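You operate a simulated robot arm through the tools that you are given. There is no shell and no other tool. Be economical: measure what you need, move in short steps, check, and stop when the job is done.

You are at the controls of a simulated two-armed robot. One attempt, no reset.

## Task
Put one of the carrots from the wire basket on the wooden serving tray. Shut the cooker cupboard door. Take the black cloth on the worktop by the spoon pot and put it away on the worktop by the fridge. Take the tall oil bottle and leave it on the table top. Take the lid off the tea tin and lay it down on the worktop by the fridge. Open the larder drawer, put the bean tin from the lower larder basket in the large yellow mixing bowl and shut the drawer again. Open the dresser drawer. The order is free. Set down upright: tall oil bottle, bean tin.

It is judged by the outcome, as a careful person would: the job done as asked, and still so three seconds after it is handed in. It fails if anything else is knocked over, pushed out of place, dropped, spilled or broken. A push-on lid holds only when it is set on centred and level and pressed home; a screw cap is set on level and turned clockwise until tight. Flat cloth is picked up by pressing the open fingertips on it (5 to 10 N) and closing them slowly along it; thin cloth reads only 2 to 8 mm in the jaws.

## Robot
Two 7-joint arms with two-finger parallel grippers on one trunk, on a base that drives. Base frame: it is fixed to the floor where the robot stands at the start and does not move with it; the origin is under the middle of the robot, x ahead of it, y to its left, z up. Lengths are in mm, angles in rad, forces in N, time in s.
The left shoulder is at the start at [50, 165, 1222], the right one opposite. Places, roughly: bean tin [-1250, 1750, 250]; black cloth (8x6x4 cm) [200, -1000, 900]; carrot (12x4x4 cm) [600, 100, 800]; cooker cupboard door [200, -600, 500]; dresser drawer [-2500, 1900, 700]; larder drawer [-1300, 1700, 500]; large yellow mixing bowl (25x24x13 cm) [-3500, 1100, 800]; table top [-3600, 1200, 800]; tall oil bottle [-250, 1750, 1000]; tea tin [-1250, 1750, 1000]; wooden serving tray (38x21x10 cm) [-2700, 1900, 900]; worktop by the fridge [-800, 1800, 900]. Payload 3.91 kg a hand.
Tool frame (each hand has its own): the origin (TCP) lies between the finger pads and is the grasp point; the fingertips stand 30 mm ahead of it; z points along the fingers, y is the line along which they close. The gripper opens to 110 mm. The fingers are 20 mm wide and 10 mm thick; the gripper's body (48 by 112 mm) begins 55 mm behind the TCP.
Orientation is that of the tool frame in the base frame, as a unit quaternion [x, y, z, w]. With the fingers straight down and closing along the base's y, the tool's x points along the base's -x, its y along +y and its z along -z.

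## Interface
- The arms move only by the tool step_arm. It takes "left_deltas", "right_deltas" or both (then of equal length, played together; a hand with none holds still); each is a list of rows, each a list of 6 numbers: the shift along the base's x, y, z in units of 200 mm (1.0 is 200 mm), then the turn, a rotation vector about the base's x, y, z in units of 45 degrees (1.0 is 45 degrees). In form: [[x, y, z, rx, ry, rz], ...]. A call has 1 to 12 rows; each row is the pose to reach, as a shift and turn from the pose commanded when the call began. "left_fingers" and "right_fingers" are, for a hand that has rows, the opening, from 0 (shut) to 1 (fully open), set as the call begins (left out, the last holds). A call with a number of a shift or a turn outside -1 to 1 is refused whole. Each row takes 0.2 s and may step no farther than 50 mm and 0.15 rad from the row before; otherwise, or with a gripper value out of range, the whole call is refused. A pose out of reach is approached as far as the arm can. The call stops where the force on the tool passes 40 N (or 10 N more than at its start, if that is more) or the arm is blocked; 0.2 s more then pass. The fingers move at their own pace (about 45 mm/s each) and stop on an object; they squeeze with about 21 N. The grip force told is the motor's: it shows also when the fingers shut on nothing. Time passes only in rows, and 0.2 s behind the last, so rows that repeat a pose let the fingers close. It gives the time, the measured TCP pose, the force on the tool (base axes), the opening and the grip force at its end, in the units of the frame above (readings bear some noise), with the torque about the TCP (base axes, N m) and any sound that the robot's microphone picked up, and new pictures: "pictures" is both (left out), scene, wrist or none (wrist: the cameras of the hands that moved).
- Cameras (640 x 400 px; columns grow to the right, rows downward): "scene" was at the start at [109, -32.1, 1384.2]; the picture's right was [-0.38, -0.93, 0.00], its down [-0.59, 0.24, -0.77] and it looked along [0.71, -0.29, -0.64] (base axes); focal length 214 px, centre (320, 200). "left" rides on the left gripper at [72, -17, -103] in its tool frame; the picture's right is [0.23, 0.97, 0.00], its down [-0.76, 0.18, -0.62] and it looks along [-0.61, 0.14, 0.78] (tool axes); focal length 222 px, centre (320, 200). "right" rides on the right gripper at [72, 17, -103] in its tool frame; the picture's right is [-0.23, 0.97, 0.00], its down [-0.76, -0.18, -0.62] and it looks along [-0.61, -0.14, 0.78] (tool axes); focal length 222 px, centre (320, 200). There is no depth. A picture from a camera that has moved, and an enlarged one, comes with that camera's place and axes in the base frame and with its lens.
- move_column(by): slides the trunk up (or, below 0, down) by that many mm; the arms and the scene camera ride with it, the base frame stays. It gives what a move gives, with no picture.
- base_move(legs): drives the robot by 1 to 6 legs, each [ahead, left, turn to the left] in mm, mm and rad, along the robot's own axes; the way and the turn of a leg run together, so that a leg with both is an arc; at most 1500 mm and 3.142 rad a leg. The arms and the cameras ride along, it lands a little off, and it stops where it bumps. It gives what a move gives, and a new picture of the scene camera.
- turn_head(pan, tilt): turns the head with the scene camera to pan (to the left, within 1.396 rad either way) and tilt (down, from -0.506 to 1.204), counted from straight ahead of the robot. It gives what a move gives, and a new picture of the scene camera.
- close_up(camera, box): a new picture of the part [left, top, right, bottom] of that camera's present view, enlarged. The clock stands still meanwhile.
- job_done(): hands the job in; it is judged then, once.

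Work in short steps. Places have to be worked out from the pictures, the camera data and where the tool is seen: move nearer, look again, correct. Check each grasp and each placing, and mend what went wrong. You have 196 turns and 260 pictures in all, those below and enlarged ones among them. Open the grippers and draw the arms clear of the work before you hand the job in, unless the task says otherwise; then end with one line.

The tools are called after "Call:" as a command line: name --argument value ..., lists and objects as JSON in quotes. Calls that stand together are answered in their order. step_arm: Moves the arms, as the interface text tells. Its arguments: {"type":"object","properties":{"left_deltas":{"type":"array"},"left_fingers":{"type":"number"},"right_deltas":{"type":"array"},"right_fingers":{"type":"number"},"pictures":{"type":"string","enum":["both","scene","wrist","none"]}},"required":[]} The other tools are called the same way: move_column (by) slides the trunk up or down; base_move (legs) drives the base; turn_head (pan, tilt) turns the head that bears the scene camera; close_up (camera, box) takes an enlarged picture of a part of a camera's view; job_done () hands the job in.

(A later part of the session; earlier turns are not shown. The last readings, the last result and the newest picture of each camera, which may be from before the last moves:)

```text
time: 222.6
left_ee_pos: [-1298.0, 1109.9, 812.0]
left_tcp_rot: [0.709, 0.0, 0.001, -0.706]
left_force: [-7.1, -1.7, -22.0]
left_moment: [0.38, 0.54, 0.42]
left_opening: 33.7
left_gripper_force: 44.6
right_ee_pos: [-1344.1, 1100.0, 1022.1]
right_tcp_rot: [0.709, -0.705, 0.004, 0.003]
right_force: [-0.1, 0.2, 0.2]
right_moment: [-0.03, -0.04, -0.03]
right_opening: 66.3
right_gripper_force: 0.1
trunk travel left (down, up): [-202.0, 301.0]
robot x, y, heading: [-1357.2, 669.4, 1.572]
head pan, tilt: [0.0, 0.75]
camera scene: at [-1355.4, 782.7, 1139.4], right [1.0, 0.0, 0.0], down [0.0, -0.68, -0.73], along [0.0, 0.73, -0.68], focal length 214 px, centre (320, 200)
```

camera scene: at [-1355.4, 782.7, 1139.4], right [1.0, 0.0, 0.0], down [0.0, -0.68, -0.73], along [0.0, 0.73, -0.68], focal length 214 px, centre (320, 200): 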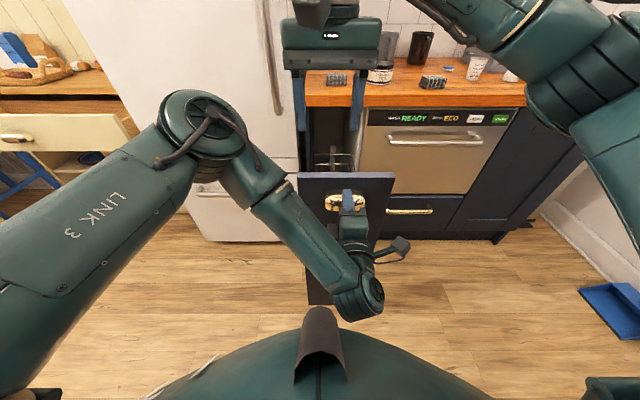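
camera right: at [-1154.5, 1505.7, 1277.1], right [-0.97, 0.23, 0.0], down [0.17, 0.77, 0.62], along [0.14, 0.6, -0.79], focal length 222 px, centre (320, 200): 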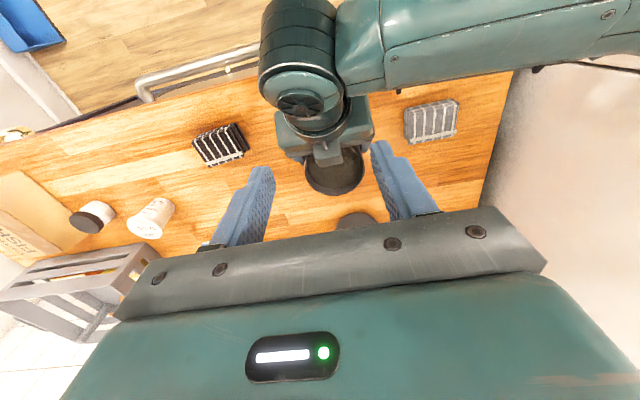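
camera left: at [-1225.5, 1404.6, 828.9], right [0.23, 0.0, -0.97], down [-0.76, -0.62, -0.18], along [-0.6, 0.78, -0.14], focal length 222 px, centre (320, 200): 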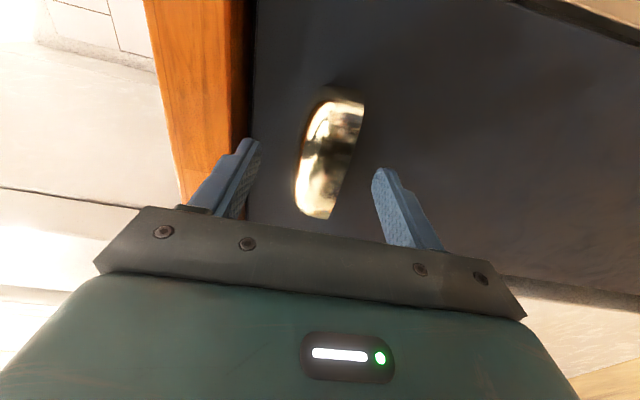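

Opened ~410 mm. Release the handle, back off, and look into the larder.

Call:
step_arm --left_deltas '[[0, 0, 0, 0, 0, 0], [0, 0, 0, 0, 0, 0], [0, 0, 0, 0, 0, 0]]' --left_fingers 0.8 --pictures "none"

Call:
base_move --legs '[[-130, 0, 0]]'

Call:
base_move --legs '[[0, -600, 0]]'

Call:
turn_head --pan 0.7 --tilt 0.6

```text
time: 223.4
left_ee_pos: [-1297.2, 1109.5, 812.0]
left_tcp_rot: [0.708, 0.0, 0.002, -0.706]
left_force: [0.1, -0.5, -0.2]
left_moment: [0.01, 0.01, -0.02]
left_opening: 88.2
left_gripper_force: 0.1
right_ee_pos: [-1343.0, 1098.6, 1023.6]
right_tcp_rot: [0.708, -0.706, 0.003, 0.002]
right_force: [0.4, -0.4, -1.0]
right_moment: [0.03, 0.03, 0.0]
right_opening: 66.0
right_gripper_force: 0.0
trunk travel left (down, up): [-202.0, 301.0]
robot x, y, heading: [-1353.8, 669.8, 1.573]
head pan, tilt: [0.0, 0.75]
```

```text
time: 224.7
left_ee_pos: [-1298.2, 978.5, 812.9]
left_tcp_rot: [0.707, 0.001, 0.001, -0.707]
left_force: [0.6, -0.1, -0.5]
left_moment: [0.0, -0.01, 0.02]
left_opening: 88.1
left_gripper_force: 0.0
right_ee_pos: [-1344.9, 968.2, 1022.9]
right_tcp_rot: [0.709, -0.705, 0.004, 0.003]
right_force: [-0.2, 0.7, -0.5]
right_moment: [0.03, 0.0, -0.02]
right_opening: 65.7
right_gripper_force: 0.0
trunk travel left (down, up): [-202.0, 301.0]
robot x, y, heading: [-1355.5, 537.7, 1.567]
head pan, tilt: [0.0, 0.75]
camera scene: at [-1355.3, 651.4, 1139.7], right [1.0, 0.0, 0.0], down [0.0, -0.68, -0.73], along [0.0, 0.73, -0.68], focal length 214 px, centre (320, 200)
```

scene: 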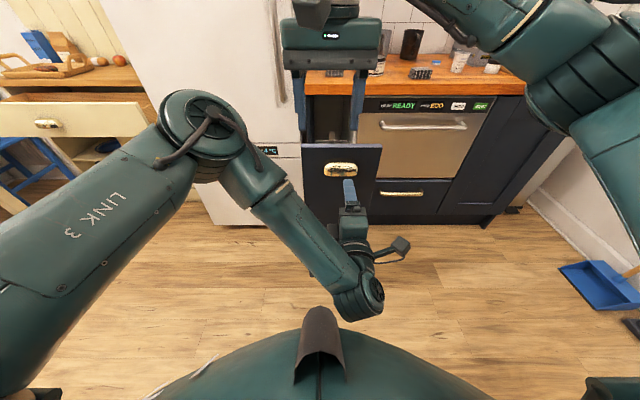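

```text
time: 228.0
left_ee_pos: [-704.7, 983.1, 813.5]
left_tcp_rot: [0.708, 0.003, -0.001, -0.706]
left_force: [-0.1, -0.4, -0.2]
left_moment: [0.0, 0.02, -0.01]
left_opening: 88.1
left_gripper_force: 0.0
right_ee_pos: [-750.5, 970.4, 1024.0]
right_tcp_rot: [0.712, -0.703, 0.003, 0.002]
right_force: [0.3, 0.0, 0.0]
right_moment: [0.01, 0.0, 0.0]
right_opening: 66.0
right_gripper_force: 0.1
trunk travel left (down, up): [-202.0, 301.0]
robot x, y, heading: [-762.3, 542.1, 1.581]
head pan, tilt: [0.0, 0.75]
camera scene: at [-759.5, 653.6, 1139.6], right [1.0, 0.01, 0.0], down [0.0, -0.68, -0.73], along [-0.01, 0.73, -0.68], focal length 214 px, centre (320, 200)
```

scene: 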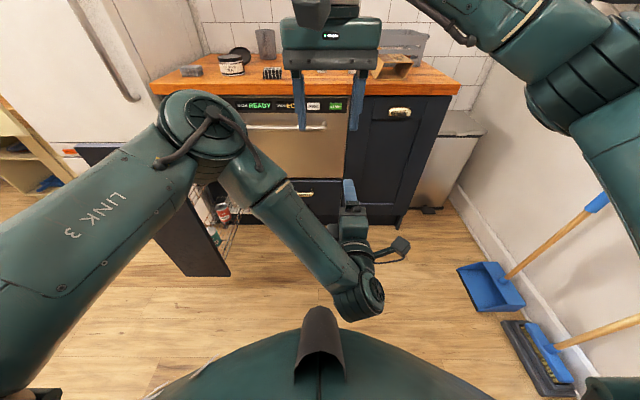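

```text
time: 229.1
left_ee_pos: [-705.0, 982.5, 812.7]
left_tcp_rot: [0.708, 0.002, -0.002, -0.706]
left_force: [-1.0, 1.1, 0.4]
left_moment: [0.03, 0.01, 0.02]
left_opening: 88.0
left_gripper_force: 0.0
right_ee_pos: [-749.5, 970.5, 1023.4]
right_tcp_rot: [0.711, -0.703, 0.004, 0.002]
right_force: [-0.2, 0.0, 0.5]
right_moment: [0.04, -0.01, -0.03]
right_opening: 66.1
right_gripper_force: 0.0
trunk travel left (down, up): [-202.0, 301.0]
robot x, y, heading: [-758.4, 541.4, 1.574]
head pan, tilt: [0.7, 0.6]
camera scene: at [-816.3, 638.0, 1152.5], right [0.76, 0.65, 0.0], down [0.37, -0.43, -0.82], along [-0.54, 0.63, -0.57], focal length 214 px, centre (320, 200)
```

scene: 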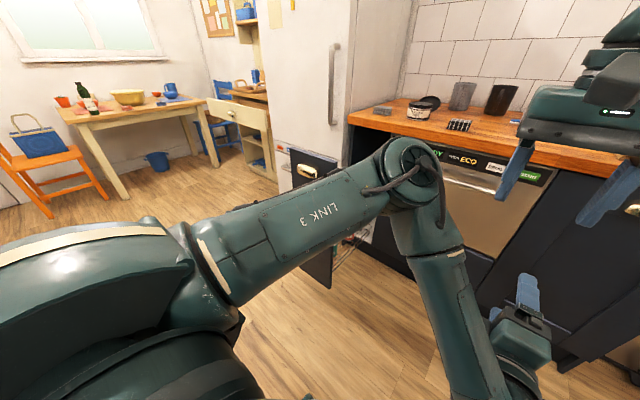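

A red can is visible in the wire basket. I'll turn to face the larder's side (facing −x) for a clear view.

Call:
base_move --legs '[[0, 0, 1.57], [0, -480, 0]]'

Call:
turn_head --pan -0.5 --tilt 0.8

```text
time: 235.8
left_ee_pos: [-1207.1, 1070.1, 812.3]
left_tcp_rot: [0.497, 0.504, -0.502, -0.496]
left_force: [-0.5, 0.5, 0.0]
left_moment: [-0.03, 0.0, 0.01]
left_opening: 88.2
left_gripper_force: 0.0
right_ee_pos: [-1196.7, 1023.2, 1023.1]
right_tcp_rot: [1.0, 0.01, 0.004, -0.001]
right_force: [-0.1, 0.1, 0.6]
right_moment: [-0.01, 0.02, 0.02]
right_opening: 66.2
right_gripper_force: 0.0
trunk travel left (down, up): [-202.0, 301.0]
robot x, y, heading: [-766.0, 1018.1, -3.123]
head pan, tilt: [0.7, 0.6]
camera scene: at [-862.2, 960.3, 1152.5], right [-0.66, 0.75, 0.0], down [0.43, 0.37, -0.83], along [-0.62, -0.54, -0.56], focal length 214 px, centre (320, 200)
```

scene: 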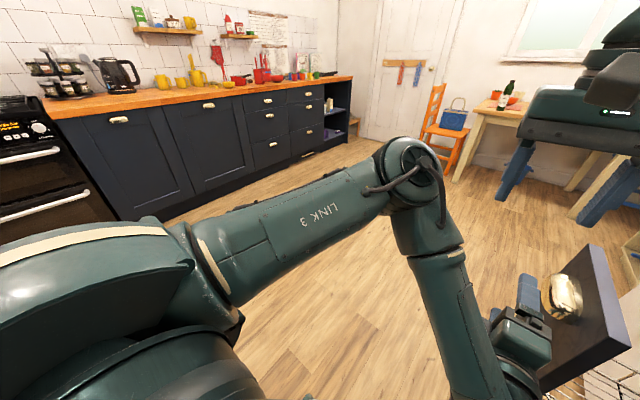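

```text
time: 237.2
left_ee_pos: [-1208.1, 1070.2, 813.7]
left_tcp_rot: [0.497, 0.505, -0.502, -0.496]
left_force: [0.4, 0.8, -0.7]
left_moment: [0.0, 0.0, 0.0]
left_opening: 88.0
left_gripper_force: 0.0
right_ee_pos: [-1197.4, 1022.7, 1023.7]
right_tcp_rot: [1.0, 0.01, 0.004, -0.001]
right_force: [0.1, 0.3, -0.6]
right_moment: [0.0, -0.02, -0.01]
right_opening: 65.9
right_gripper_force: 0.1
trunk travel left (down, up): [-202.0, 301.0]
robot x, y, heading: [-771.8, 1017.3, -3.126]
head pan, tilt: [-0.499, 0.799]
camera scene: at [-867.0, 1055.6, 1135.6], right [0.46, 0.89, 0.0], down [0.64, -0.33, -0.7], along [-0.62, 0.32, -0.72], focal length 214 px, centre (320, 200)
```

scene: 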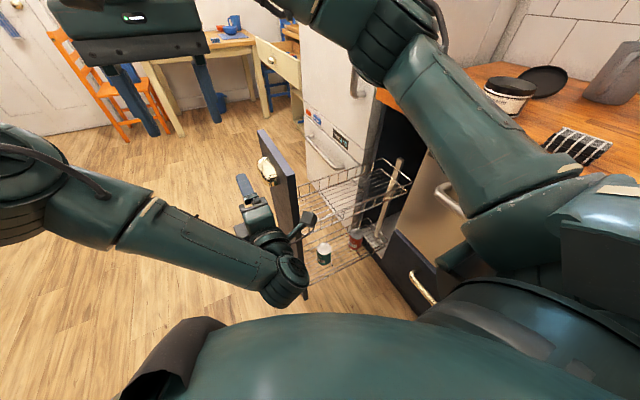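

Call:
close_up --camera "scene" --box '[250, 140, 450, 320]'

```text
2.22 times, centred on (350, 230) of scene
camera zoom: at [-867.0, 1055.6, 1135.6], right [0.46, 0.89, 0.0], down [0.64, -0.33, -0.7], along [-0.62, 0.32, -0.72], focal length 477 px, centre (253, 133)
```

zoom: 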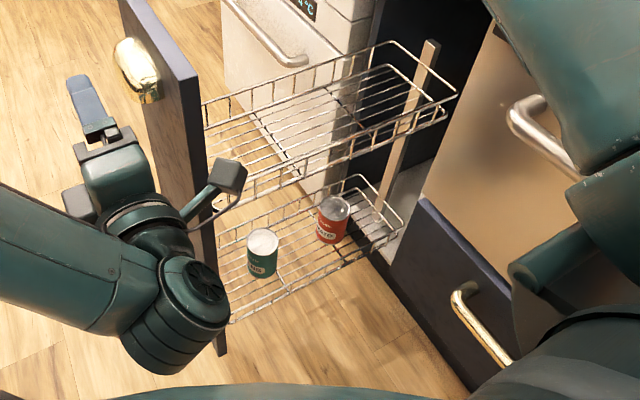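

Call:
close_up --camera "scene" --box '[345, 225, 405, 262]'

Call:
close_up --camera "scene" --box '[335, 210, 420, 263]'

```text
10.67 times, centred on (375, 244) of scene
camera zoom: at [-867.0, 1055.6, 1135.6], right [0.46, 0.89, 0.0], down [0.64, -0.33, -0.7], along [-0.62, 0.32, -0.72], focal length 2288 px, centre (-267, -264)
```

zoom: 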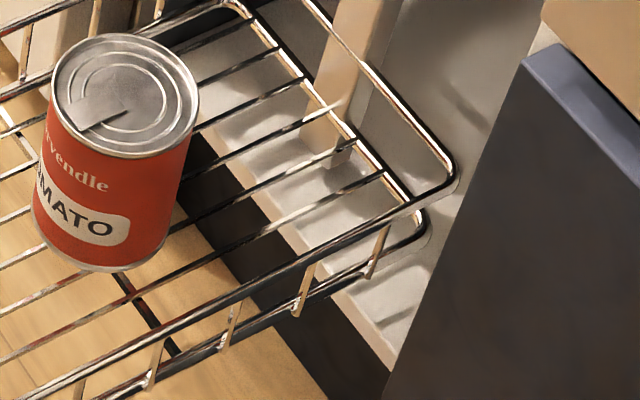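

```text
7.53 times, centred on (378, 236) of scene
camera zoom: at [-867.0, 1055.6, 1135.6], right [0.46, 0.89, 0.0], down [0.64, -0.33, -0.7], along [-0.62, 0.32, -0.72], focal length 1615 px, centre (-113, -75)
```

zoom: 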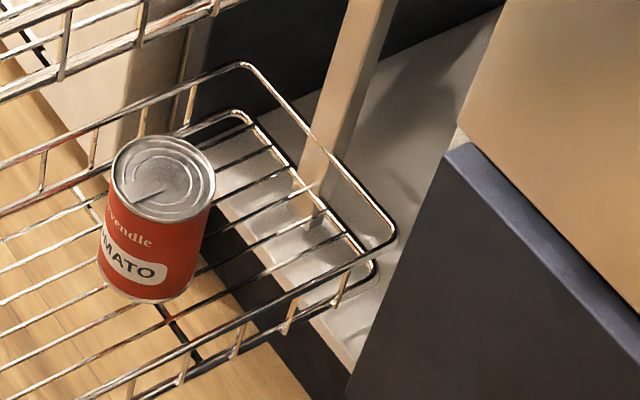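

Call:
close_up --camera "scene" --box '[294, 232, 354, 270]'

```text
10.53 times, centred on (324, 251) of scene
camera zoom: at [-867.0, 1055.6, 1135.6], right [0.46, 0.89, 0.0], down [0.64, -0.33, -0.7], along [-0.62, 0.32, -0.72], focal length 2258 px, centre (278, -337)
```

zoom: 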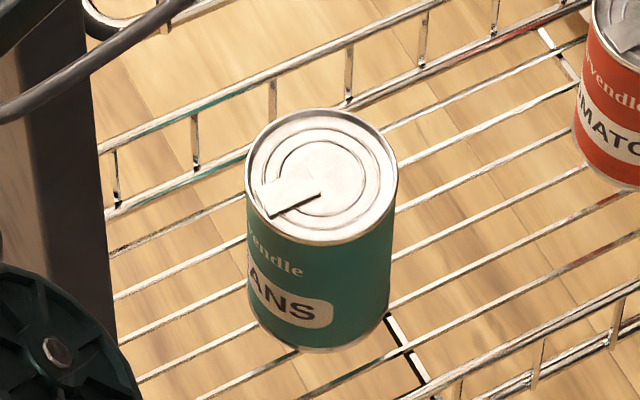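

The green tin at the front reads BEANS: about (-1313,1307), top z≈290, in the lower basket, reachable from the +x side under the upper basket. I'll back off, re-orient the left hand to 45° pitch with lateral jaws, and tuck the right hand away.

Call:
base_move --legs '[[-170, 100, -0.015]]'

Call:
step_arm --left_deltas '[[0.05, -0.05, 0, -0.158, -0.065, -0.065], [0.1, -0.1, 0, -0.316, -0.13, -0.13], [0.15, -0.15, 0, -0.474, -0.195, -0.196], [0.2, -0.2, 0, -0.632, -0.26, -0.261], [0.25, -0.25, 0, -0.79, -0.325, -0.327], [0.28, -0.26, 0, -0.948, -0.389, -0.392]]' --right_deltas '[[0.1, 0.1, 0.15, 0, 0, 0], [0.2, 0.2, 0.3, 0, 0, 0], [0.3, 0.3, 0.45, 0, 0, 0], [0.4, 0.4, 0.6, 0, 0, 0], [0.5, 0.5, 0.75, 0, 0, 0], [0.6, 0.6, 0.9, 0, 0, 0]]' --pictures "none"

Call:
step_arm --left_deltas '[[0, 0, 0, -0.158, -0.065, -0.065], [0, 0, 0, -0.316, -0.13, -0.13], [0, 0, 0, -0.474, -0.195, -0.196], [0, 0, 0, -0.632, -0.26, -0.261], [0, 0, 0, -0.79, -0.325, -0.327], [0, 0, 0, -0.948, -0.389, -0.392]]' --left_fingers 1.0 --pictures "scene"

```text
time: 238.8
left_ee_pos: [-1037.9, 978.8, 812.3]
left_tcp_rot: [0.499, 0.501, -0.499, -0.5]
left_force: [0.8, -0.7, 0.0]
left_moment: [0.02, -0.02, 0.01]
left_opening: 88.1
left_gripper_force: 0.1
right_ee_pos: [-1025.5, 931.0, 1023.4]
right_tcp_rot: [1.0, 0.005, 0.004, -0.001]
right_force: [-0.2, 0.1, 0.5]
right_moment: [0.01, -0.01, -0.02]
right_opening: 66.0
right_gripper_force: 0.1
trunk travel left (down, up): [-202.0, 301.0]
robot x, y, heading: [-599.1, 920.8, -3.138]
head pan, tilt: [-0.499, 0.799]
camera scene: at [-695.6, 959.1, 1135.6], right [0.48, 0.88, 0.0], down [0.63, -0.34, -0.7], along [-0.61, 0.33, -0.72], focal length 214 px, centre (320, 200)
```

scene: 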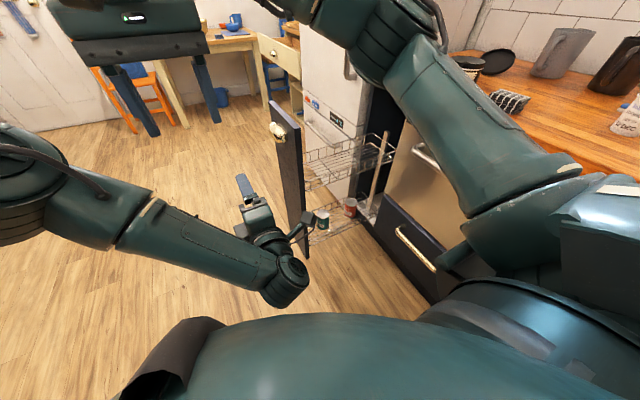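

```text
time: 240.2
left_ee_pos: [-981.0, 925.4, 812.5]
left_tcp_rot: [0.784, 0.274, -0.486, -0.273]
left_force: [-1.0, 0.1, 0.9]
left_moment: [0.0, 0.03, 0.01]
left_opening: 88.0
left_gripper_force: 0.1
right_ee_pos: [-904.4, 1051.3, 1203.1]
right_tcp_rot: [1.0, 0.005, 0.003, -0.001]
right_force: [-0.5, -0.9, 0.4]
right_moment: [-0.02, 0.0, 0.03]
right_opening: 65.9
right_gripper_force: 0.1
trunk travel left (down, up): [-202.0, 301.0]
robot x, y, heading: [-597.5, 923.5, -3.133]
head pan, tilt: [-0.499, 0.799]
```

```text
time: 241.6
left_ee_pos: [-981.7, 926.2, 812.2]
left_tcp_rot: [0.924, -0.002, -0.383, 0.003]
left_force: [0.5, 0.5, 0.3]
left_moment: [0.03, 0.0, 0.03]
left_opening: 110.2
left_gripper_force: 0.1
right_ee_pos: [-906.8, 1051.3, 1203.5]
right_tcp_rot: [1.0, 0.004, 0.005, -0.001]
right_force: [1.0, -0.2, -0.3]
right_moment: [0.01, -0.04, 0.02]
right_opening: 66.1
right_gripper_force: 0.2
trunk travel left (down, up): [-202.0, 301.0]
robot x, y, heading: [-595.7, 924.4, -3.143]
head pan, tilt: [-0.499, 0.799]
camera scene: at [-695.8, 959.2, 1135.6], right [0.48, 0.88, 0.0], down [0.63, -0.34, -0.7], along [-0.61, 0.33, -0.72], focal length 214 px, centre (320, 200)
```

scene: 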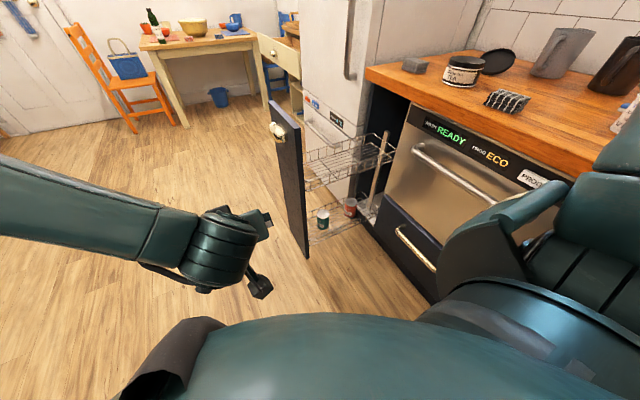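

Now lower the trunk fully and bring the left hand down, then drive diagonally toward the larder side.

Call:
move_column --by -200

Call:
step_arm --left_deltas '[[0.05, 0, -0.2, 0, 0, 0], [0.1, 0, -0.4, 0, 0, 0], [0.15, 0, -0.6, 0, 0, 0], [0.2, 0, -0.8, 0, 0, 0], [0.25, 0, -1.0, 0, 0, 0]]' --pictures "none"

Call:
base_move --legs '[[0, 0, -0.59], [180, 80, 0]]'

Call:
turn_head --pan 0 --tilt 0.8

```text
time: 243.8
left_ee_pos: [-980.3, 926.1, 613.9]
left_tcp_rot: [0.923, -0.002, -0.384, 0.001]
left_force: [0.5, 0.1, 0.5]
left_moment: [0.02, 0.01, -0.03]
left_opening: 109.9
left_gripper_force: 0.0
right_ee_pos: [-905.5, 1050.0, 1001.2]
right_tcp_rot: [1.0, 0.005, 0.004, -0.001]
right_force: [1.1, -0.5, -0.6]
right_moment: [0.02, -0.01, -0.03]
right_opening: 66.2
right_gripper_force: 0.2
trunk travel left (down, up): [-2.0, 501.0]
robot x, y, heading: [-599.3, 922.5, -3.14]
head pan, tilt: [-0.499, 0.799]
```

```text
time: 244.5
left_ee_pos: [-963.5, 925.2, 517.8]
left_tcp_rot: [0.919, 0.005, -0.393, 0.002]
left_force: [-2.1, -0.5, -1.3]
left_moment: [0.0, 0.11, 0.03]
left_opening: 109.6
left_gripper_force: 0.0
right_ee_pos: [-906.0, 1051.0, 1002.4]
right_tcp_rot: [1.0, 0.005, 0.005, 0.0]
right_force: [-0.1, -1.0, 0.0]
right_moment: [-0.01, -0.03, -0.02]
right_opening: 66.0
right_gripper_force: 0.1
trunk travel left (down, up): [-2.0, 501.0]
robot x, y, heading: [-599.8, 918.7, -3.139]
head pan, tilt: [-0.499, 0.799]
stopped in row 3 (left hand): the force on the tool passed its limit (the readings are from after the stop); the commanded pose is now the measured one
```

```text
time: 247.7
left_ee_pos: [-1092.0, 1161.4, 518.5]
left_tcp_rot: [0.881, -0.262, -0.378, -0.112]
left_force: [-8.2, 3.6, -0.7]
left_moment: [0.0, -0.02, 0.0]
left_opening: 110.0
left_gripper_force: 0.1
right_ee_pos: [-972.6, 1233.8, 1001.3]
right_tcp_rot: [0.958, -0.287, 0.004, 0.001]
right_force: [0.6, -0.6, 0.2]
right_moment: [0.04, 0.01, 0.0]
right_opening: 66.1
right_gripper_force: 0.0
trunk travel left (down, up): [-2.0, 501.0]
robot x, y, heading: [-788.6, 951.7, 2.559]
head pan, tilt: [-0.499, 0.799]
camera scene: at [-850.3, 1041.7, 935.5], right [0.89, 0.47, 0.0], down [0.33, -0.63, -0.7], along [-0.32, 0.62, -0.72], focal length 214 px, centre (320, 200)
```

scene: 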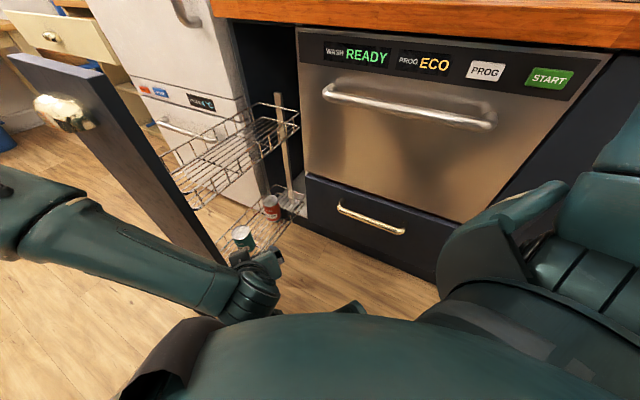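

```text
time: 248.6
left_ee_pos: [-1091.6, 1162.9, 518.5]
left_tcp_rot: [0.881, -0.263, -0.378, -0.112]
left_force: [-2.3, 1.4, -1.9]
left_moment: [0.09, 0.15, 0.05]
left_opening: 110.0
left_gripper_force: 0.1
right_ee_pos: [-974.1, 1235.3, 1001.7]
right_tcp_rot: [0.958, -0.287, 0.004, -0.001]
right_force: [0.4, -0.7, 0.3]
right_moment: [-0.02, -0.01, 0.03]
right_opening: 66.0
right_gripper_force: 0.1
trunk travel left (down, up): [-2.0, 501.0]
robot x, y, heading: [-789.4, 956.5, 2.556]
head pan, tilt: [0.0, 0.799]
camera scene: at [-879.8, 1015.0, 935.6], right [0.55, 0.83, 0.0], down [0.6, -0.4, -0.7], along [-0.58, 0.39, -0.72], focal length 214 px, centre (320, 200)
```

scene: 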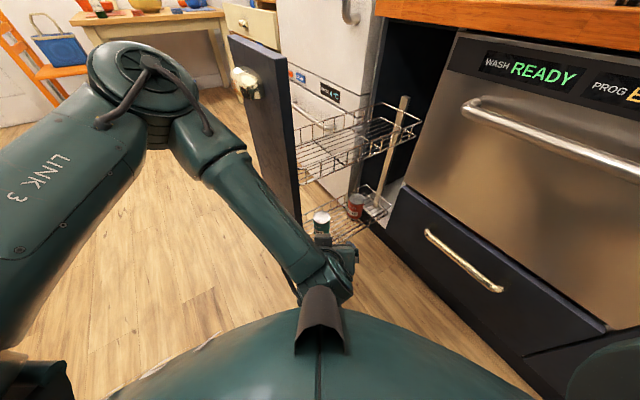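

The left forearm would graze the larder front and the base limits it; the right arm has more room here. Retract the left hand up and away while pitching the right hand 45° forward.

Call:
step_arm --left_deltas '[[0, -0.1, 0.15, 0, 0, 0], [0, -0.25, 0.3, 0, 0, 0], [0, -0.4, 0.45, 0, 0, 0], [0, -0.55, 0.6, 0, 0, 0], [0, -0.7, 0.75, 0, 0, 0], [0, -0.85, 0.9, 0, 0, 0], [0, -0.9, 1.0, 0, 0, 0]]' --right_deltas '[[-0.05, 0.03, -0.05, 0.09, 0.136, 0], [-0.1, 0.06, -0.12, 0.18, 0.272, 0], [-0.17, 0.1, -0.2, 0.27, 0.41, 0], [-0.24, 0.15, -0.28, 0.36, 0.545, 0], [-0.3, 0.2, -0.36, 0.45, 0.68, 0], [-0.36, 0.24, -0.44, 0.51, 0.77, 0], [-0.415, 0.275, -0.5, 0.553, 0.833, 0]]' --right_fingers 1.0 --pictures "both"

```text
time: 249.1
left_ee_pos: [-1101.8, 1145.2, 554.7]
left_tcp_rot: [0.879, -0.247, -0.393, -0.114]
left_force: [-7.9, 3.4, -0.1]
left_moment: [-0.04, -0.13, -0.05]
left_opening: 109.8
left_gripper_force: 0.0
right_ee_pos: [-983.9, 1241.1, 991.3]
right_tcp_rot: [0.956, -0.286, -0.063, -0.021]
right_force: [-0.1, -0.1, -1.0]
right_moment: [-0.01, 0.0, 0.0]
right_opening: 107.2
right_gripper_force: 0.1
trunk travel left (down, up): [-2.0, 501.0]
robot x, y, heading: [-789.8, 956.6, 2.554]
head pan, tilt: [0.0, 0.799]
stopped in row 2 (left hand): the force on the tool passed its limit (the readings are from after the stop); the commanded pose is now the measured one
camera scene: at [-879.8, 1014.8, 935.8], right [0.55, 0.83, 0.0], down [0.6, -0.4, -0.7], along [-0.58, 0.39, -0.72], focal length 214 px, centre (320, 200)
camera right: at [-921.8, 1180.4, 1083.9], right [-0.72, -0.69, 0.03], down [-0.47, 0.52, 0.72], along [-0.51, 0.51, -0.69], focal length 222 px, centre (320, 200)
camera left: at [-986.3, 1094.3, 570.9], right [-0.38, -0.91, -0.18], down [-0.13, -0.14, 0.98], along [-0.92, 0.4, -0.07], focal length 222 px, centre (320, 200)
```

scene: 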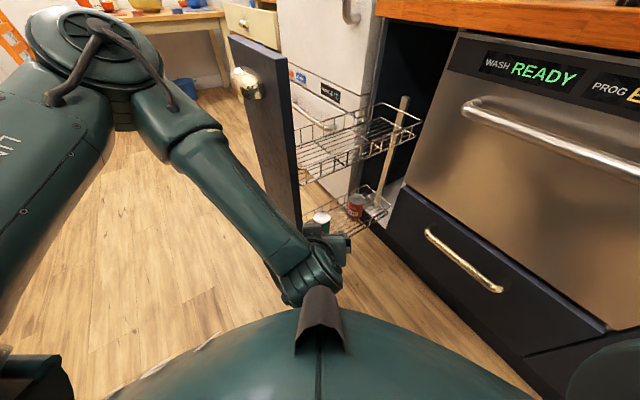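
right: 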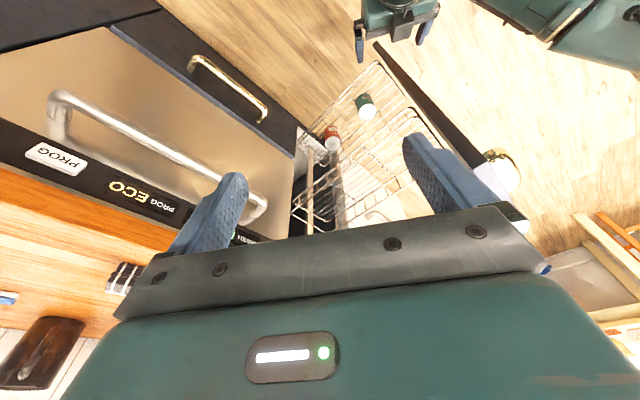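
left: 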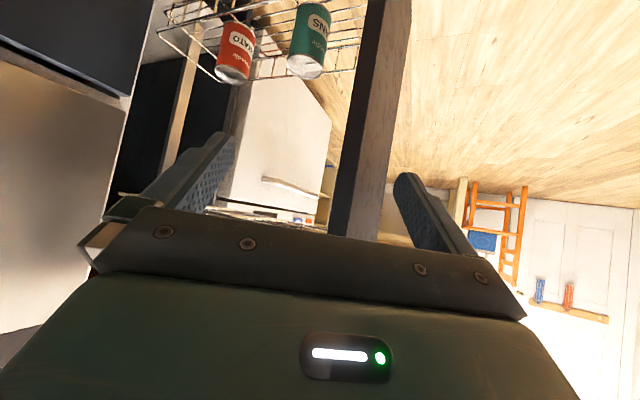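

The left wrist is touching the robot's own base front. Drive back to gain room, then lead the left hand forward and up.

Call:
base_move --legs '[[-220, 0, 0]]'

Call:
step_arm --left_deltas '[[-0.1, 0.066, 0.05, 0, 0, 0], [-0.2, 0.13, 0.15, 0, 0, 0], [-0.3, 0.2, 0.3, 0, 0, 0], [-0.3, 0.2, 0.5, 0, 0, 0], [-0.3, 0.2, 0.7, 0, 0, 0], [-0.35, 0.1, 0.9, 0, 0, 0], [-0.4, 0, 1.0, 0, 0, 0]]' --pictures "scene"

```text
time: 250.8
left_ee_pos: [-917.4, 1023.3, 554.7]
left_tcp_rot: [0.878, -0.247, -0.393, -0.114]
left_force: [-18.5, 11.6, 1.5]
left_moment: [-0.29, -0.5, 0.23]
left_opening: 109.9
left_gripper_force: 0.1
right_ee_pos: [-801.9, 1121.0, 990.4]
right_tcp_rot: [0.956, -0.287, -0.061, -0.02]
right_force: [-0.2, 0.6, 0.5]
right_moment: [-0.03, -0.04, -0.02]
right_opening: 109.9
right_gripper_force: 0.0
trunk travel left (down, up): [-2.0, 501.0]
robot x, y, heading: [-604.5, 830.1, 2.554]
head pan, tilt: [0.0, 0.799]
camera scene: at [-696.9, 893.2, 935.5], right [0.56, 0.83, 0.0], down [0.6, -0.4, -0.7], along [-0.58, 0.39, -0.72], focal length 214 px, centre (320, 200)
```

scene: 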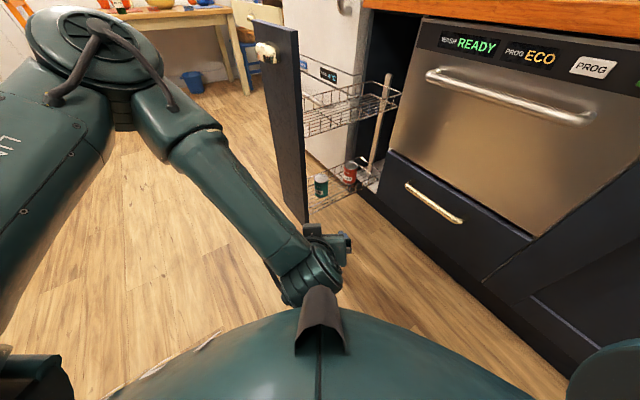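

```text
time: 252.4
left_ee_pos: [-998.2, 1022.1, 755.0]
left_tcp_rot: [0.878, -0.248, -0.393, -0.115]
left_force: [0.5, 0.6, 0.8]
left_moment: [-0.02, 0.02, 0.01]
left_opening: 109.9
left_gripper_force: 0.1
right_ee_pos: [-800.8, 1118.4, 990.2]
right_tcp_rot: [0.956, -0.287, -0.062, -0.02]
right_force: [0.3, 0.6, -0.4]
right_moment: [-0.02, -0.03, 0.0]
right_opening: 110.1
right_gripper_force: 0.0
trunk travel left (down, up): [-2.0, 501.0]
robot x, y, heading: [-603.4, 832.9, 2.557]
head pan, tilt: [0.0, 0.799]
camera scene: at [-696.3, 892.8, 935.6], right [0.56, 0.83, 0.0], down [0.6, -0.4, -0.7], along [-0.58, 0.39, -0.72], focal length 214 px, centre (320, 200)
```

scene: 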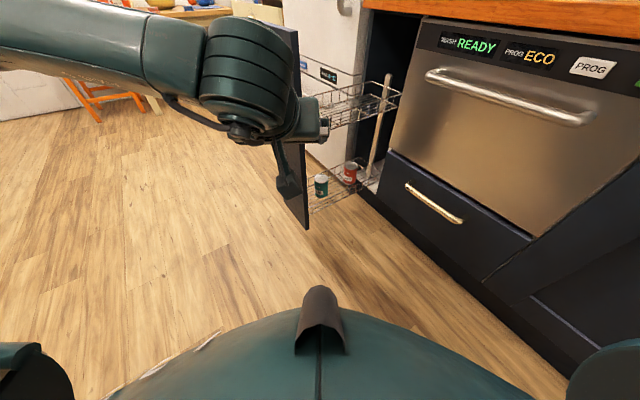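

Left is free. Tuck it further left/up, and bring the right hand forward and down with 45° pitch.

Call:
step_arm --left_deltas '[[0, -0.1, 0.1, 0, 0, 0], [-0.03, -0.25, 0.2, 0, 0, 0], [-0.07, -0.4, 0.3, 0, 0, 0], [-0.1, -0.55, 0.4, 0, 0, 0], [-0.13, -0.7, 0.5, 0, 0, 0], [-0.165, -0.79, 0.5, 0, 0, 0], [-0.165, -0.79, 0.5, 0, 0, 0]]' --right_deltas '[[-0.14, 0.02, -0.12, 0.066, 0.1, 0], [-0.28, 0.03, -0.25, 0.132, 0.2, 0], [-0.42, 0.05, -0.39, 0.198, 0.3, 0], [-0.56, 0.07, -0.53, 0.264, 0.4, 0], [-0.7, 0.08, -0.67, 0.33, 0.5, 0], [-0.84, 0.1, -0.81, 0.396, 0.6, 0], [-0.985, 0.115, -0.95, 0.46, 0.694, 0]]' --pictures "none"

Call:
step_arm --right_deltas '[[-0.04, 0.03, -0.2, 0, 0, 0], [-0.08, 0.06, -0.4, 0, 0, 0], [-0.12, 0.08, -0.6, 0, 0, 0], [-0.16, 0.1, -0.8, 0, 0, 0], [-0.17, 0.11, -1.0, 0, 0, 0]]' --pictures "scene"

```text
time: 254.0
left_ee_pos: [-1030.5, 864.6, 853.1]
left_tcp_rot: [0.878, -0.247, -0.393, -0.115]
left_force: [-0.8, -0.1, 0.8]
left_moment: [-0.03, 0.0, 0.02]
left_opening: 109.8
left_gripper_force: 0.1
right_ee_pos: [-999.3, 1142.6, 800.0]
right_tcp_rot: [0.885, -0.266, -0.366, -0.111]
right_force: [0.4, 0.2, 0.3]
right_moment: [-0.01, 0.0, 0.0]
right_opening: 110.1
right_gripper_force: 0.1
trunk travel left (down, up): [-2.0, 501.0]
robot x, y, heading: [-604.2, 836.1, 2.554]
head pan, tilt: [0.0, 0.799]
```

```text
time: 255.2
left_ee_pos: [-1031.8, 863.9, 853.7]
left_tcp_rot: [0.878, -0.248, -0.392, -0.115]
left_force: [0.0, -0.2, -0.3]
left_moment: [0.01, 0.02, 0.04]
left_opening: 109.9
left_gripper_force: 0.0
right_ee_pos: [-1031.9, 1164.6, 601.7]
right_tcp_rot: [0.885, -0.267, -0.366, -0.113]
right_force: [0.2, -0.3, -0.4]
right_moment: [0.0, -0.02, 0.02]
right_opening: 109.9
right_gripper_force: 0.0
trunk travel left (down, up): [-2.0, 501.0]
robot x, y, heading: [-608.8, 832.0, 2.553]
head pan, tilt: [0.0, 0.799]
camera scene: at [-696.3, 892.7, 935.7], right [0.56, 0.83, 0.0], down [0.6, -0.4, -0.7], along [-0.58, 0.39, -0.72], focal length 214 px, centre (320, 200)
```

scene: 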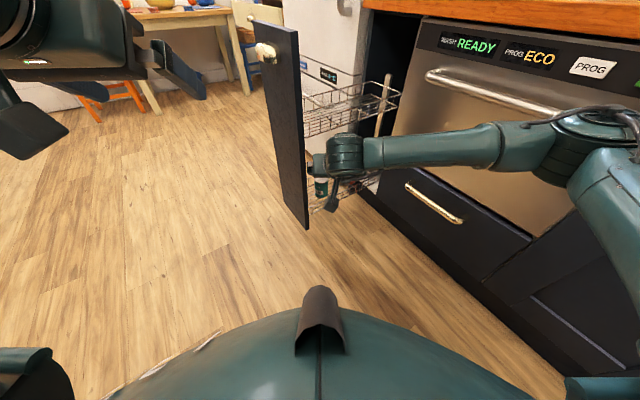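

Call:
step_arm --right_deltas '[[-0.01, 0.01, -0.2, 0, 0, 0], [-0.02, 0.015, -0.4, 0, 0, 0], [-0.03, 0.02, -0.6, 0, 0, 0], [-0.04, 0.025, -0.8, 0, 0, 0], [-0.05, 0.03, -1.0, 0, 0, 0]]' --pictures "none"

Call:
step_arm --right_deltas '[[0, 0, -0.1, 0, 0, 0], [0, 0, -0.2, 0, 0, 0], [0, 0, -0.28, 0, 0, 0]]' --pictures "both"

```text
time: 256.4
left_ee_pos: [-1030.4, 865.3, 854.1]
left_tcp_rot: [0.878, -0.247, -0.393, -0.115]
left_force: [0.1, -0.2, 0.2]
left_moment: [-0.01, 0.0, 0.02]
left_opening: 110.2
left_gripper_force: 0.2
right_ee_pos: [-1042.1, 1171.4, 398.1]
right_tcp_rot: [0.885, -0.266, -0.366, -0.112]
right_force: [-1.2, 0.3, 0.7]
right_moment: [0.0, 0.02, 0.01]
right_opening: 110.1
right_gripper_force: 0.0
trunk travel left (down, up): [-2.0, 501.0]
robot x, y, heading: [-604.1, 831.0, 2.556]
head pan, tilt: [0.0, 0.799]
```

```text
time: 257.2
left_ee_pos: [-1030.5, 865.1, 854.0]
left_tcp_rot: [0.878, -0.247, -0.393, -0.114]
left_force: [0.3, 0.4, -0.5]
left_moment: [0.04, 0.01, 0.03]
left_opening: 110.0
left_gripper_force: 0.1
right_ee_pos: [-1041.5, 1171.9, 344.3]
right_tcp_rot: [0.885, -0.266, -0.366, -0.112]
right_force: [0.4, -0.9, -0.1]
right_moment: [-0.02, -0.04, 0.02]
right_opening: 110.0
right_gripper_force: 0.1
trunk travel left (down, up): [-2.0, 501.0]
robot x, y, heading: [-608.1, 837.2, 2.555]
head pan, tilt: [0.0, 0.799]
camera scene: at [-696.3, 892.8, 935.6], right [0.56, 0.83, 0.0], down [0.6, -0.4, -0.7], along [-0.58, 0.39, -0.72], focal length 214 px, centre (320, 200)
camera right: at [-946.8, 1088.3, 365.8], right [-0.67, -0.72, 0.16], down [0.01, 0.2, 0.98], along [-0.74, 0.66, -0.12], focal length 222 px, centre (320, 200)
```

scene: 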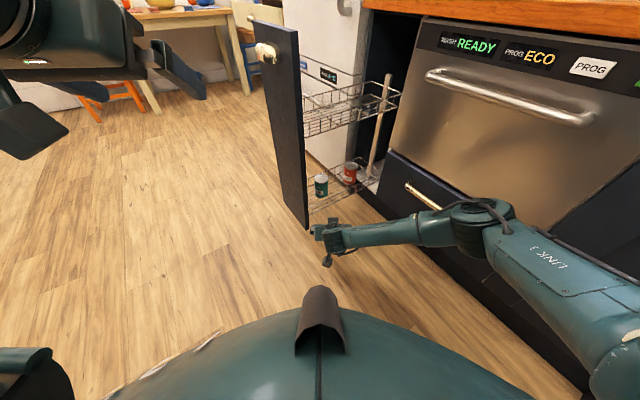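
right: 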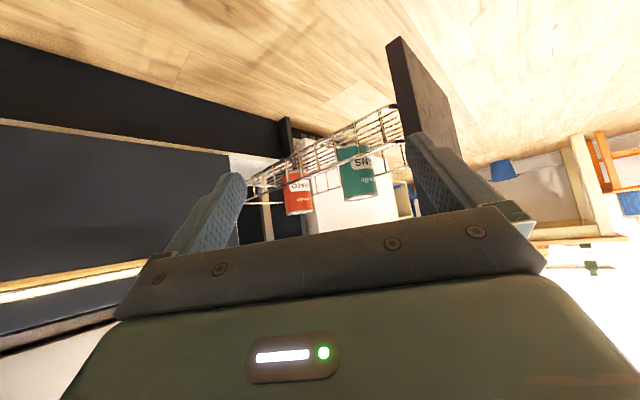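

The elbow would hit the dishwasher if I drove straight on. Better: robot heading ≈1.95 with the hand yawed left, strafing −x. First turn right and strafe part of the way.

Call:
base_move --legs '[[0, 0, -0.605], [100, 230, 0]]'

```text
time: 260.6
left_ee_pos: [-1186.5, 1109.2, 854.6]
left_tcp_rot: [0.765, -0.498, -0.341, -0.226]
left_force: [0.8, 0.4, -0.2]
left_moment: [0.01, 0.03, -0.02]
left_opening: 110.3
left_gripper_force: 0.1
right_ee_pos: [-1021.2, 1367.2, 344.0]
right_tcp_rot: [0.765, -0.518, -0.316, -0.216]
right_force: [0.1, 0.4, 0.0]
right_moment: [0.04, 0.0, -0.01]
right_opening: 110.0
right_gripper_force: 0.1
trunk travel left (down, up): [-2.0, 501.0]
robot x, y, heading: [-854.7, 841.3, 1.951]
head pan, tilt: [0.0, 0.799]
camera scene: at [-894.1, 942.6, 935.6], right [0.93, 0.37, 0.0], down [0.26, -0.67, -0.7], along [-0.26, 0.65, -0.72], focal length 214 px, centre (320, 200)
```

scene: 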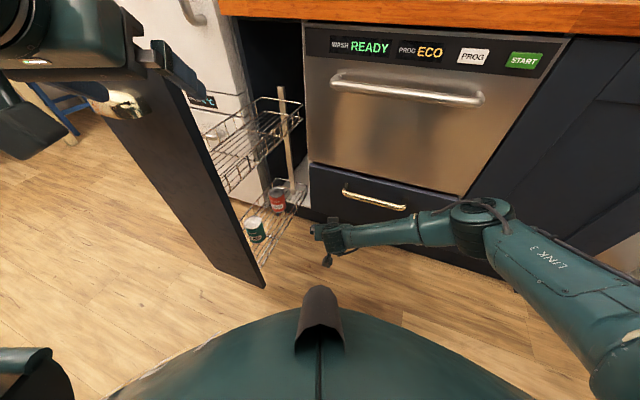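

Raise the left hand clear of the larder front, and yaw the right hand left by 0.6 rad while shifting it to the pre-approach line.

Call:
step_arm --left_deltas '[[0, 0, 0.2, 0, 0, 0], [0, 0, 0.4, 0, 0, 0], [0, 0, 0.6, 0, 0, 0], [0, 0, 0.8, 0, 0, 0], [0, -0.1, 1.0, 0, 0, 0]]' --right_deltas '[[-0.02, -0.1, 0, 0, 0, 0.15], [-0.05, -0.2, 0, 0, 0, 0.3], [-0.07, -0.3, 0, 0, 0, 0.46], [-0.1, -0.4, 0, 0, 0, 0.61], [-0.115, -0.5, 0, 0, 0, 0.764]]' --pictures "both"

```text
time: 261.9
left_ee_pos: [-1186.3, 1090.8, 1054.4]
left_tcp_rot: [0.765, -0.498, -0.341, -0.226]
left_force: [0.3, 0.8, -0.3]
left_moment: [-0.02, -0.02, 0.02]
left_opening: 109.8
left_gripper_force: 0.0
right_ee_pos: [-1050.0, 1250.1, 362.2]
right_tcp_rot: [0.863, -0.342, -0.341, -0.146]
right_force: [0.7, -0.2, 0.0]
right_moment: [0.02, 0.02, 0.0]
right_opening: 110.3
right_gripper_force: 0.1
right hand out of reach, approached as far as the arm can: row 3, 4, 5
trunk travel left (down, up): [-2.0, 501.0]
robot x, y, heading: [-855.2, 842.3, 1.947]
head pan, tilt: [0.0, 0.799]
camera scene: at [-894.2, 942.8, 935.5], right [0.93, 0.37, 0.0], down [0.26, -0.67, -0.7], along [-0.26, 0.65, -0.72], focal length 214 px, centre (320, 200)
camera right: at [-972.4, 1152.1, 386.8], right [-0.79, -0.59, 0.14], down [0.02, 0.2, 0.98], along [-0.61, 0.78, -0.14], focal length 222 px, centre (320, 200)
camera left: at [-1120.4, 982.5, 1070.8], right [-0.83, -0.53, -0.18], down [-0.19, -0.04, 0.98], along [-0.53, 0.85, -0.07], focal length 222 px, centre (320, 200)
```

scene: 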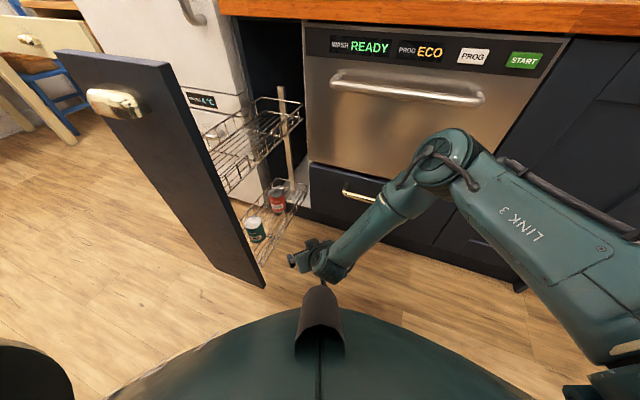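
right: 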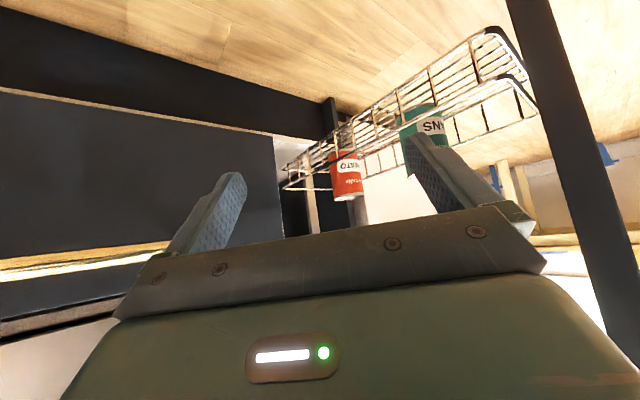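
left: 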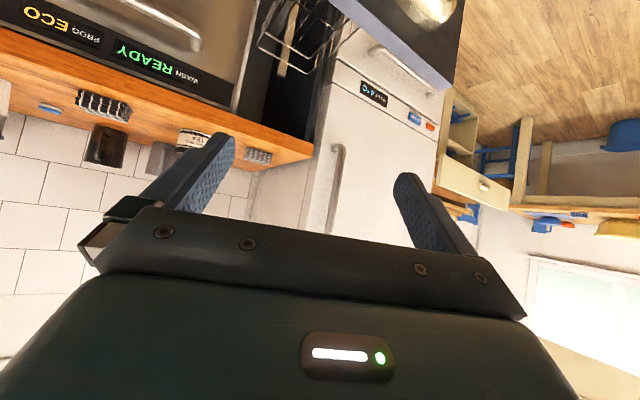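

Tool azimuth is ≈2.37; turning the base left 0.155 gives the needed ≈2.53. Turn, then adjust the hand.

Call:
base_move --legs '[[0, 0, 0.155]]'

Call:
step_arm --right_deltas '[[0.04, 0.1, -0.03, 0, 0, 0], [0.08, 0.195, -0.06, 0, 0, 0]]' --pictures "wrist"

```text
time: 262.9
left_ee_pos: [-1222.1, 1036.6, 1054.2]
left_tcp_rot: [0.801, -0.437, -0.357, -0.199]
left_force: [0.3, -0.6, 0.1]
left_moment: [-0.02, -0.01, 0.0]
left_opening: 109.9
left_gripper_force: 0.0
right_ee_pos: [-1112.3, 1214.6, 363.2]
right_tcp_rot: [0.887, -0.275, -0.351, -0.12]
right_force: [1.0, 0.4, 0.0]
right_moment: [-0.04, 0.02, -0.01]
right_opening: 110.0
right_gripper_force: 0.0
trunk travel left (down, up): [-2.0, 501.0]
robot x, y, heading: [-857.7, 842.4, 2.104]
head pan, tilt: [0.0, 0.799]
camera scene: at [-909.5, 935.2, 935.6], right [0.86, 0.51, 0.0], down [0.36, -0.62, -0.7], along [-0.35, 0.6, -0.72], focal length 214 px, centre (320, 200)
```

scene: 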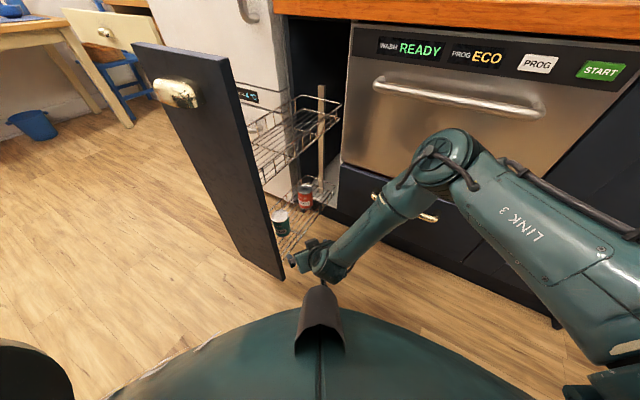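

```text
time: 263.5
left_ee_pos: [-1221.2, 1034.8, 1054.3]
left_tcp_rot: [0.802, -0.436, -0.357, -0.199]
left_force: [0.4, 0.2, 0.1]
left_moment: [-0.01, 0.0, 0.0]
left_opening: 109.8
left_gripper_force: 0.1
right_ee_pos: [-1108.5, 1224.3, 359.8]
right_tcp_rot: [0.888, -0.275, -0.348, -0.121]
right_force: [-0.3, 0.7, 0.2]
right_moment: [0.0, 0.0, 0.02]
right_opening: 110.0
right_gripper_force: 0.1
right hand out of reach, approached as far as the arm can: row 1, 2
trunk travel left (down, up): [-2.0, 501.0]
robot x, y, heading: [-854.1, 841.2, 2.104]
head pan, tilt: [0.0, 0.799]
camera right: at [-1016.9, 1139.4, 385.2], right [-0.7, -0.7, 0.13], down [-0.02, 0.2, 0.98], along [-0.72, 0.68, -0.15], focal length 222 px, centre (320, 200)
```

right: 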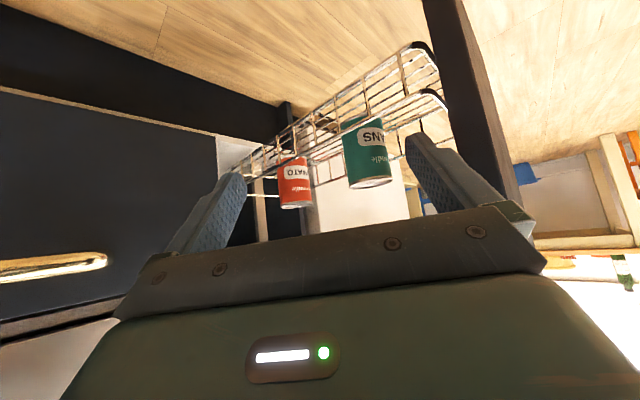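

The wrist is at its yaw limit. I'll use a base heading of 2.3 instead: back off in +x, turn left 0.2, and un-yaw the hand accordingly.

Call:
base_move --legs '[[-76, -129, 0], [0, 0, 0.196]]'

Call:
step_arm --right_deltas '[[0.03, 0.07, 0, 0, 0, -0.12], [0.06, 0.15, -0.05, 0, 0, -0.25], [0.095, 0.225, -0.09, 0, 0, -0.25]]' --pictures "wrist"

```text
time: 265.6
left_ee_pos: [-1101.5, 959.4, 1053.8]
left_tcp_rot: [0.84, -0.356, -0.375, -0.163]
left_force: [0.1, 0.2, 0.7]
left_moment: [0.0, 0.03, 0.0]
left_opening: 110.2
left_gripper_force: 0.1
right_ee_pos: [-1028.8, 1165.7, 359.5]
right_tcp_rot: [0.911, -0.188, -0.357, -0.087]
right_force: [0.9, -0.3, -0.3]
right_moment: [-0.01, 0.01, -0.02]
right_opening: 110.0
right_gripper_force: 0.0
trunk travel left (down, up): [-2.0, 501.0]
robot x, y, heading: [-704.3, 842.2, 2.299]
head pan, tilt: [0.0, 0.799]
camera scene: at [-777.8, 921.7, 935.6], right [0.75, 0.67, 0.0], down [0.48, -0.53, -0.7], along [-0.46, 0.52, -0.72], focal length 214 px, centre (320, 200)
```

scene: 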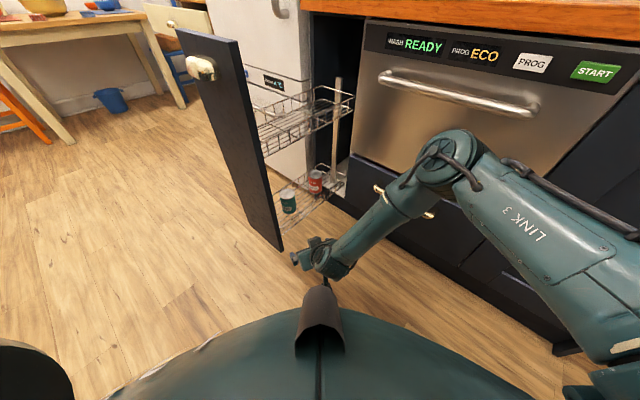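

```text
time: 266.4
left_ee_pos: [-1101.5, 958.9, 1054.8]
left_tcp_rot: [0.841, -0.356, -0.375, -0.163]
left_force: [-0.6, -0.4, -0.2]
left_moment: [0.05, -0.01, 0.01]
left_opening: 109.8
left_gripper_force: 0.0
right_ee_pos: [-1010.5, 1212.5, 341.7]
right_tcp_rot: [0.888, -0.275, -0.348, -0.121]
right_force: [-0.1, 0.6, 0.3]
right_moment: [0.02, 0.03, -0.01]
right_opening: 110.0
right_gripper_force: 0.1
trunk travel left (down, up): [-2.0, 501.0]
robot x, y, heading: [-706.7, 840.7, 2.299]
head pan, tilt: [0.0, 0.799]
camera right: at [-918.9, 1126.9, 367.2], right [-0.7, -0.71, 0.13], down [-0.02, 0.2, 0.98], along [-0.72, 0.68, -0.15], focal length 222 px, centre (320, 200)
```

right: 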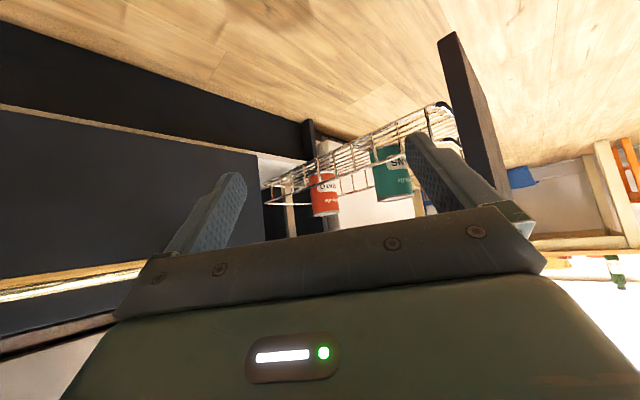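

Pose good. Strafe to bring the hand to the pre-grasp point beside the beans tin.

Call:
base_move --legs '[[150, 115, 0]]'

Call:
close_up --camera "right" --box '[0, 0, 640, 400]'

```text
time: 268.0
left_ee_pos: [-1289.1, 994.9, 1054.5]
left_tcp_rot: [0.84, -0.356, -0.375, -0.163]
left_force: [0.0, 0.7, -0.7]
left_moment: [-0.03, -0.02, -0.01]
left_opening: 110.0
left_gripper_force: 0.1
right_ee_pos: [-1197.0, 1245.4, 342.9]
right_tcp_rot: [0.888, -0.276, -0.348, -0.121]
right_force: [-0.1, 2.2, 0.5]
right_moment: [-0.2, 0.04, 0.05]
right_opening: 108.8
right_gripper_force: 0.1
trunk travel left (down, up): [-2.0, 501.0]
robot x, y, heading: [-890.7, 872.5, 2.3]
head pan, tilt: [0.0, 0.799]
camera scene: at [-963.2, 956.9, 935.6], right [0.75, 0.67, 0.0], down [0.48, -0.53, -0.7], along [-0.46, 0.52, -0.72], focal length 214 px, centre (320, 200)
```

scene: 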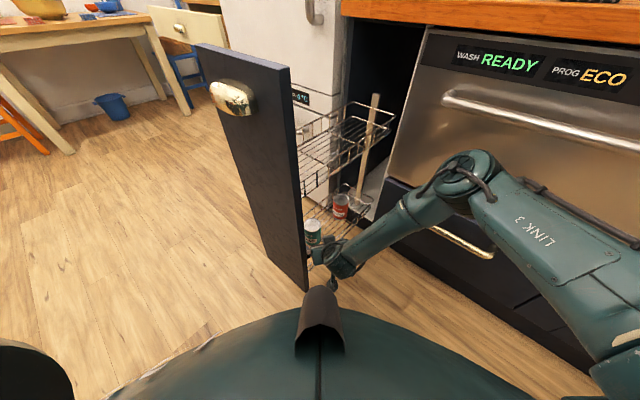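

```text
1.00 times, centred on (320, 200) of right
camera zoom: at [-1104.4, 1162.0, 367.4], right [-0.7, -0.71, 0.13], down [-0.02, 0.2, 0.98], along [-0.72, 0.68, -0.15], focal length 222 px, centre (320, 200)
```

zoom: 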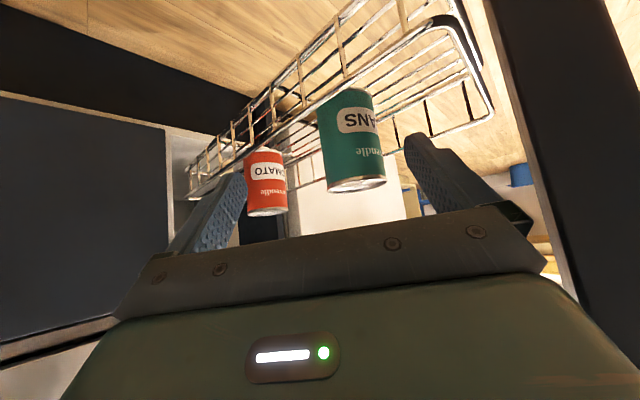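

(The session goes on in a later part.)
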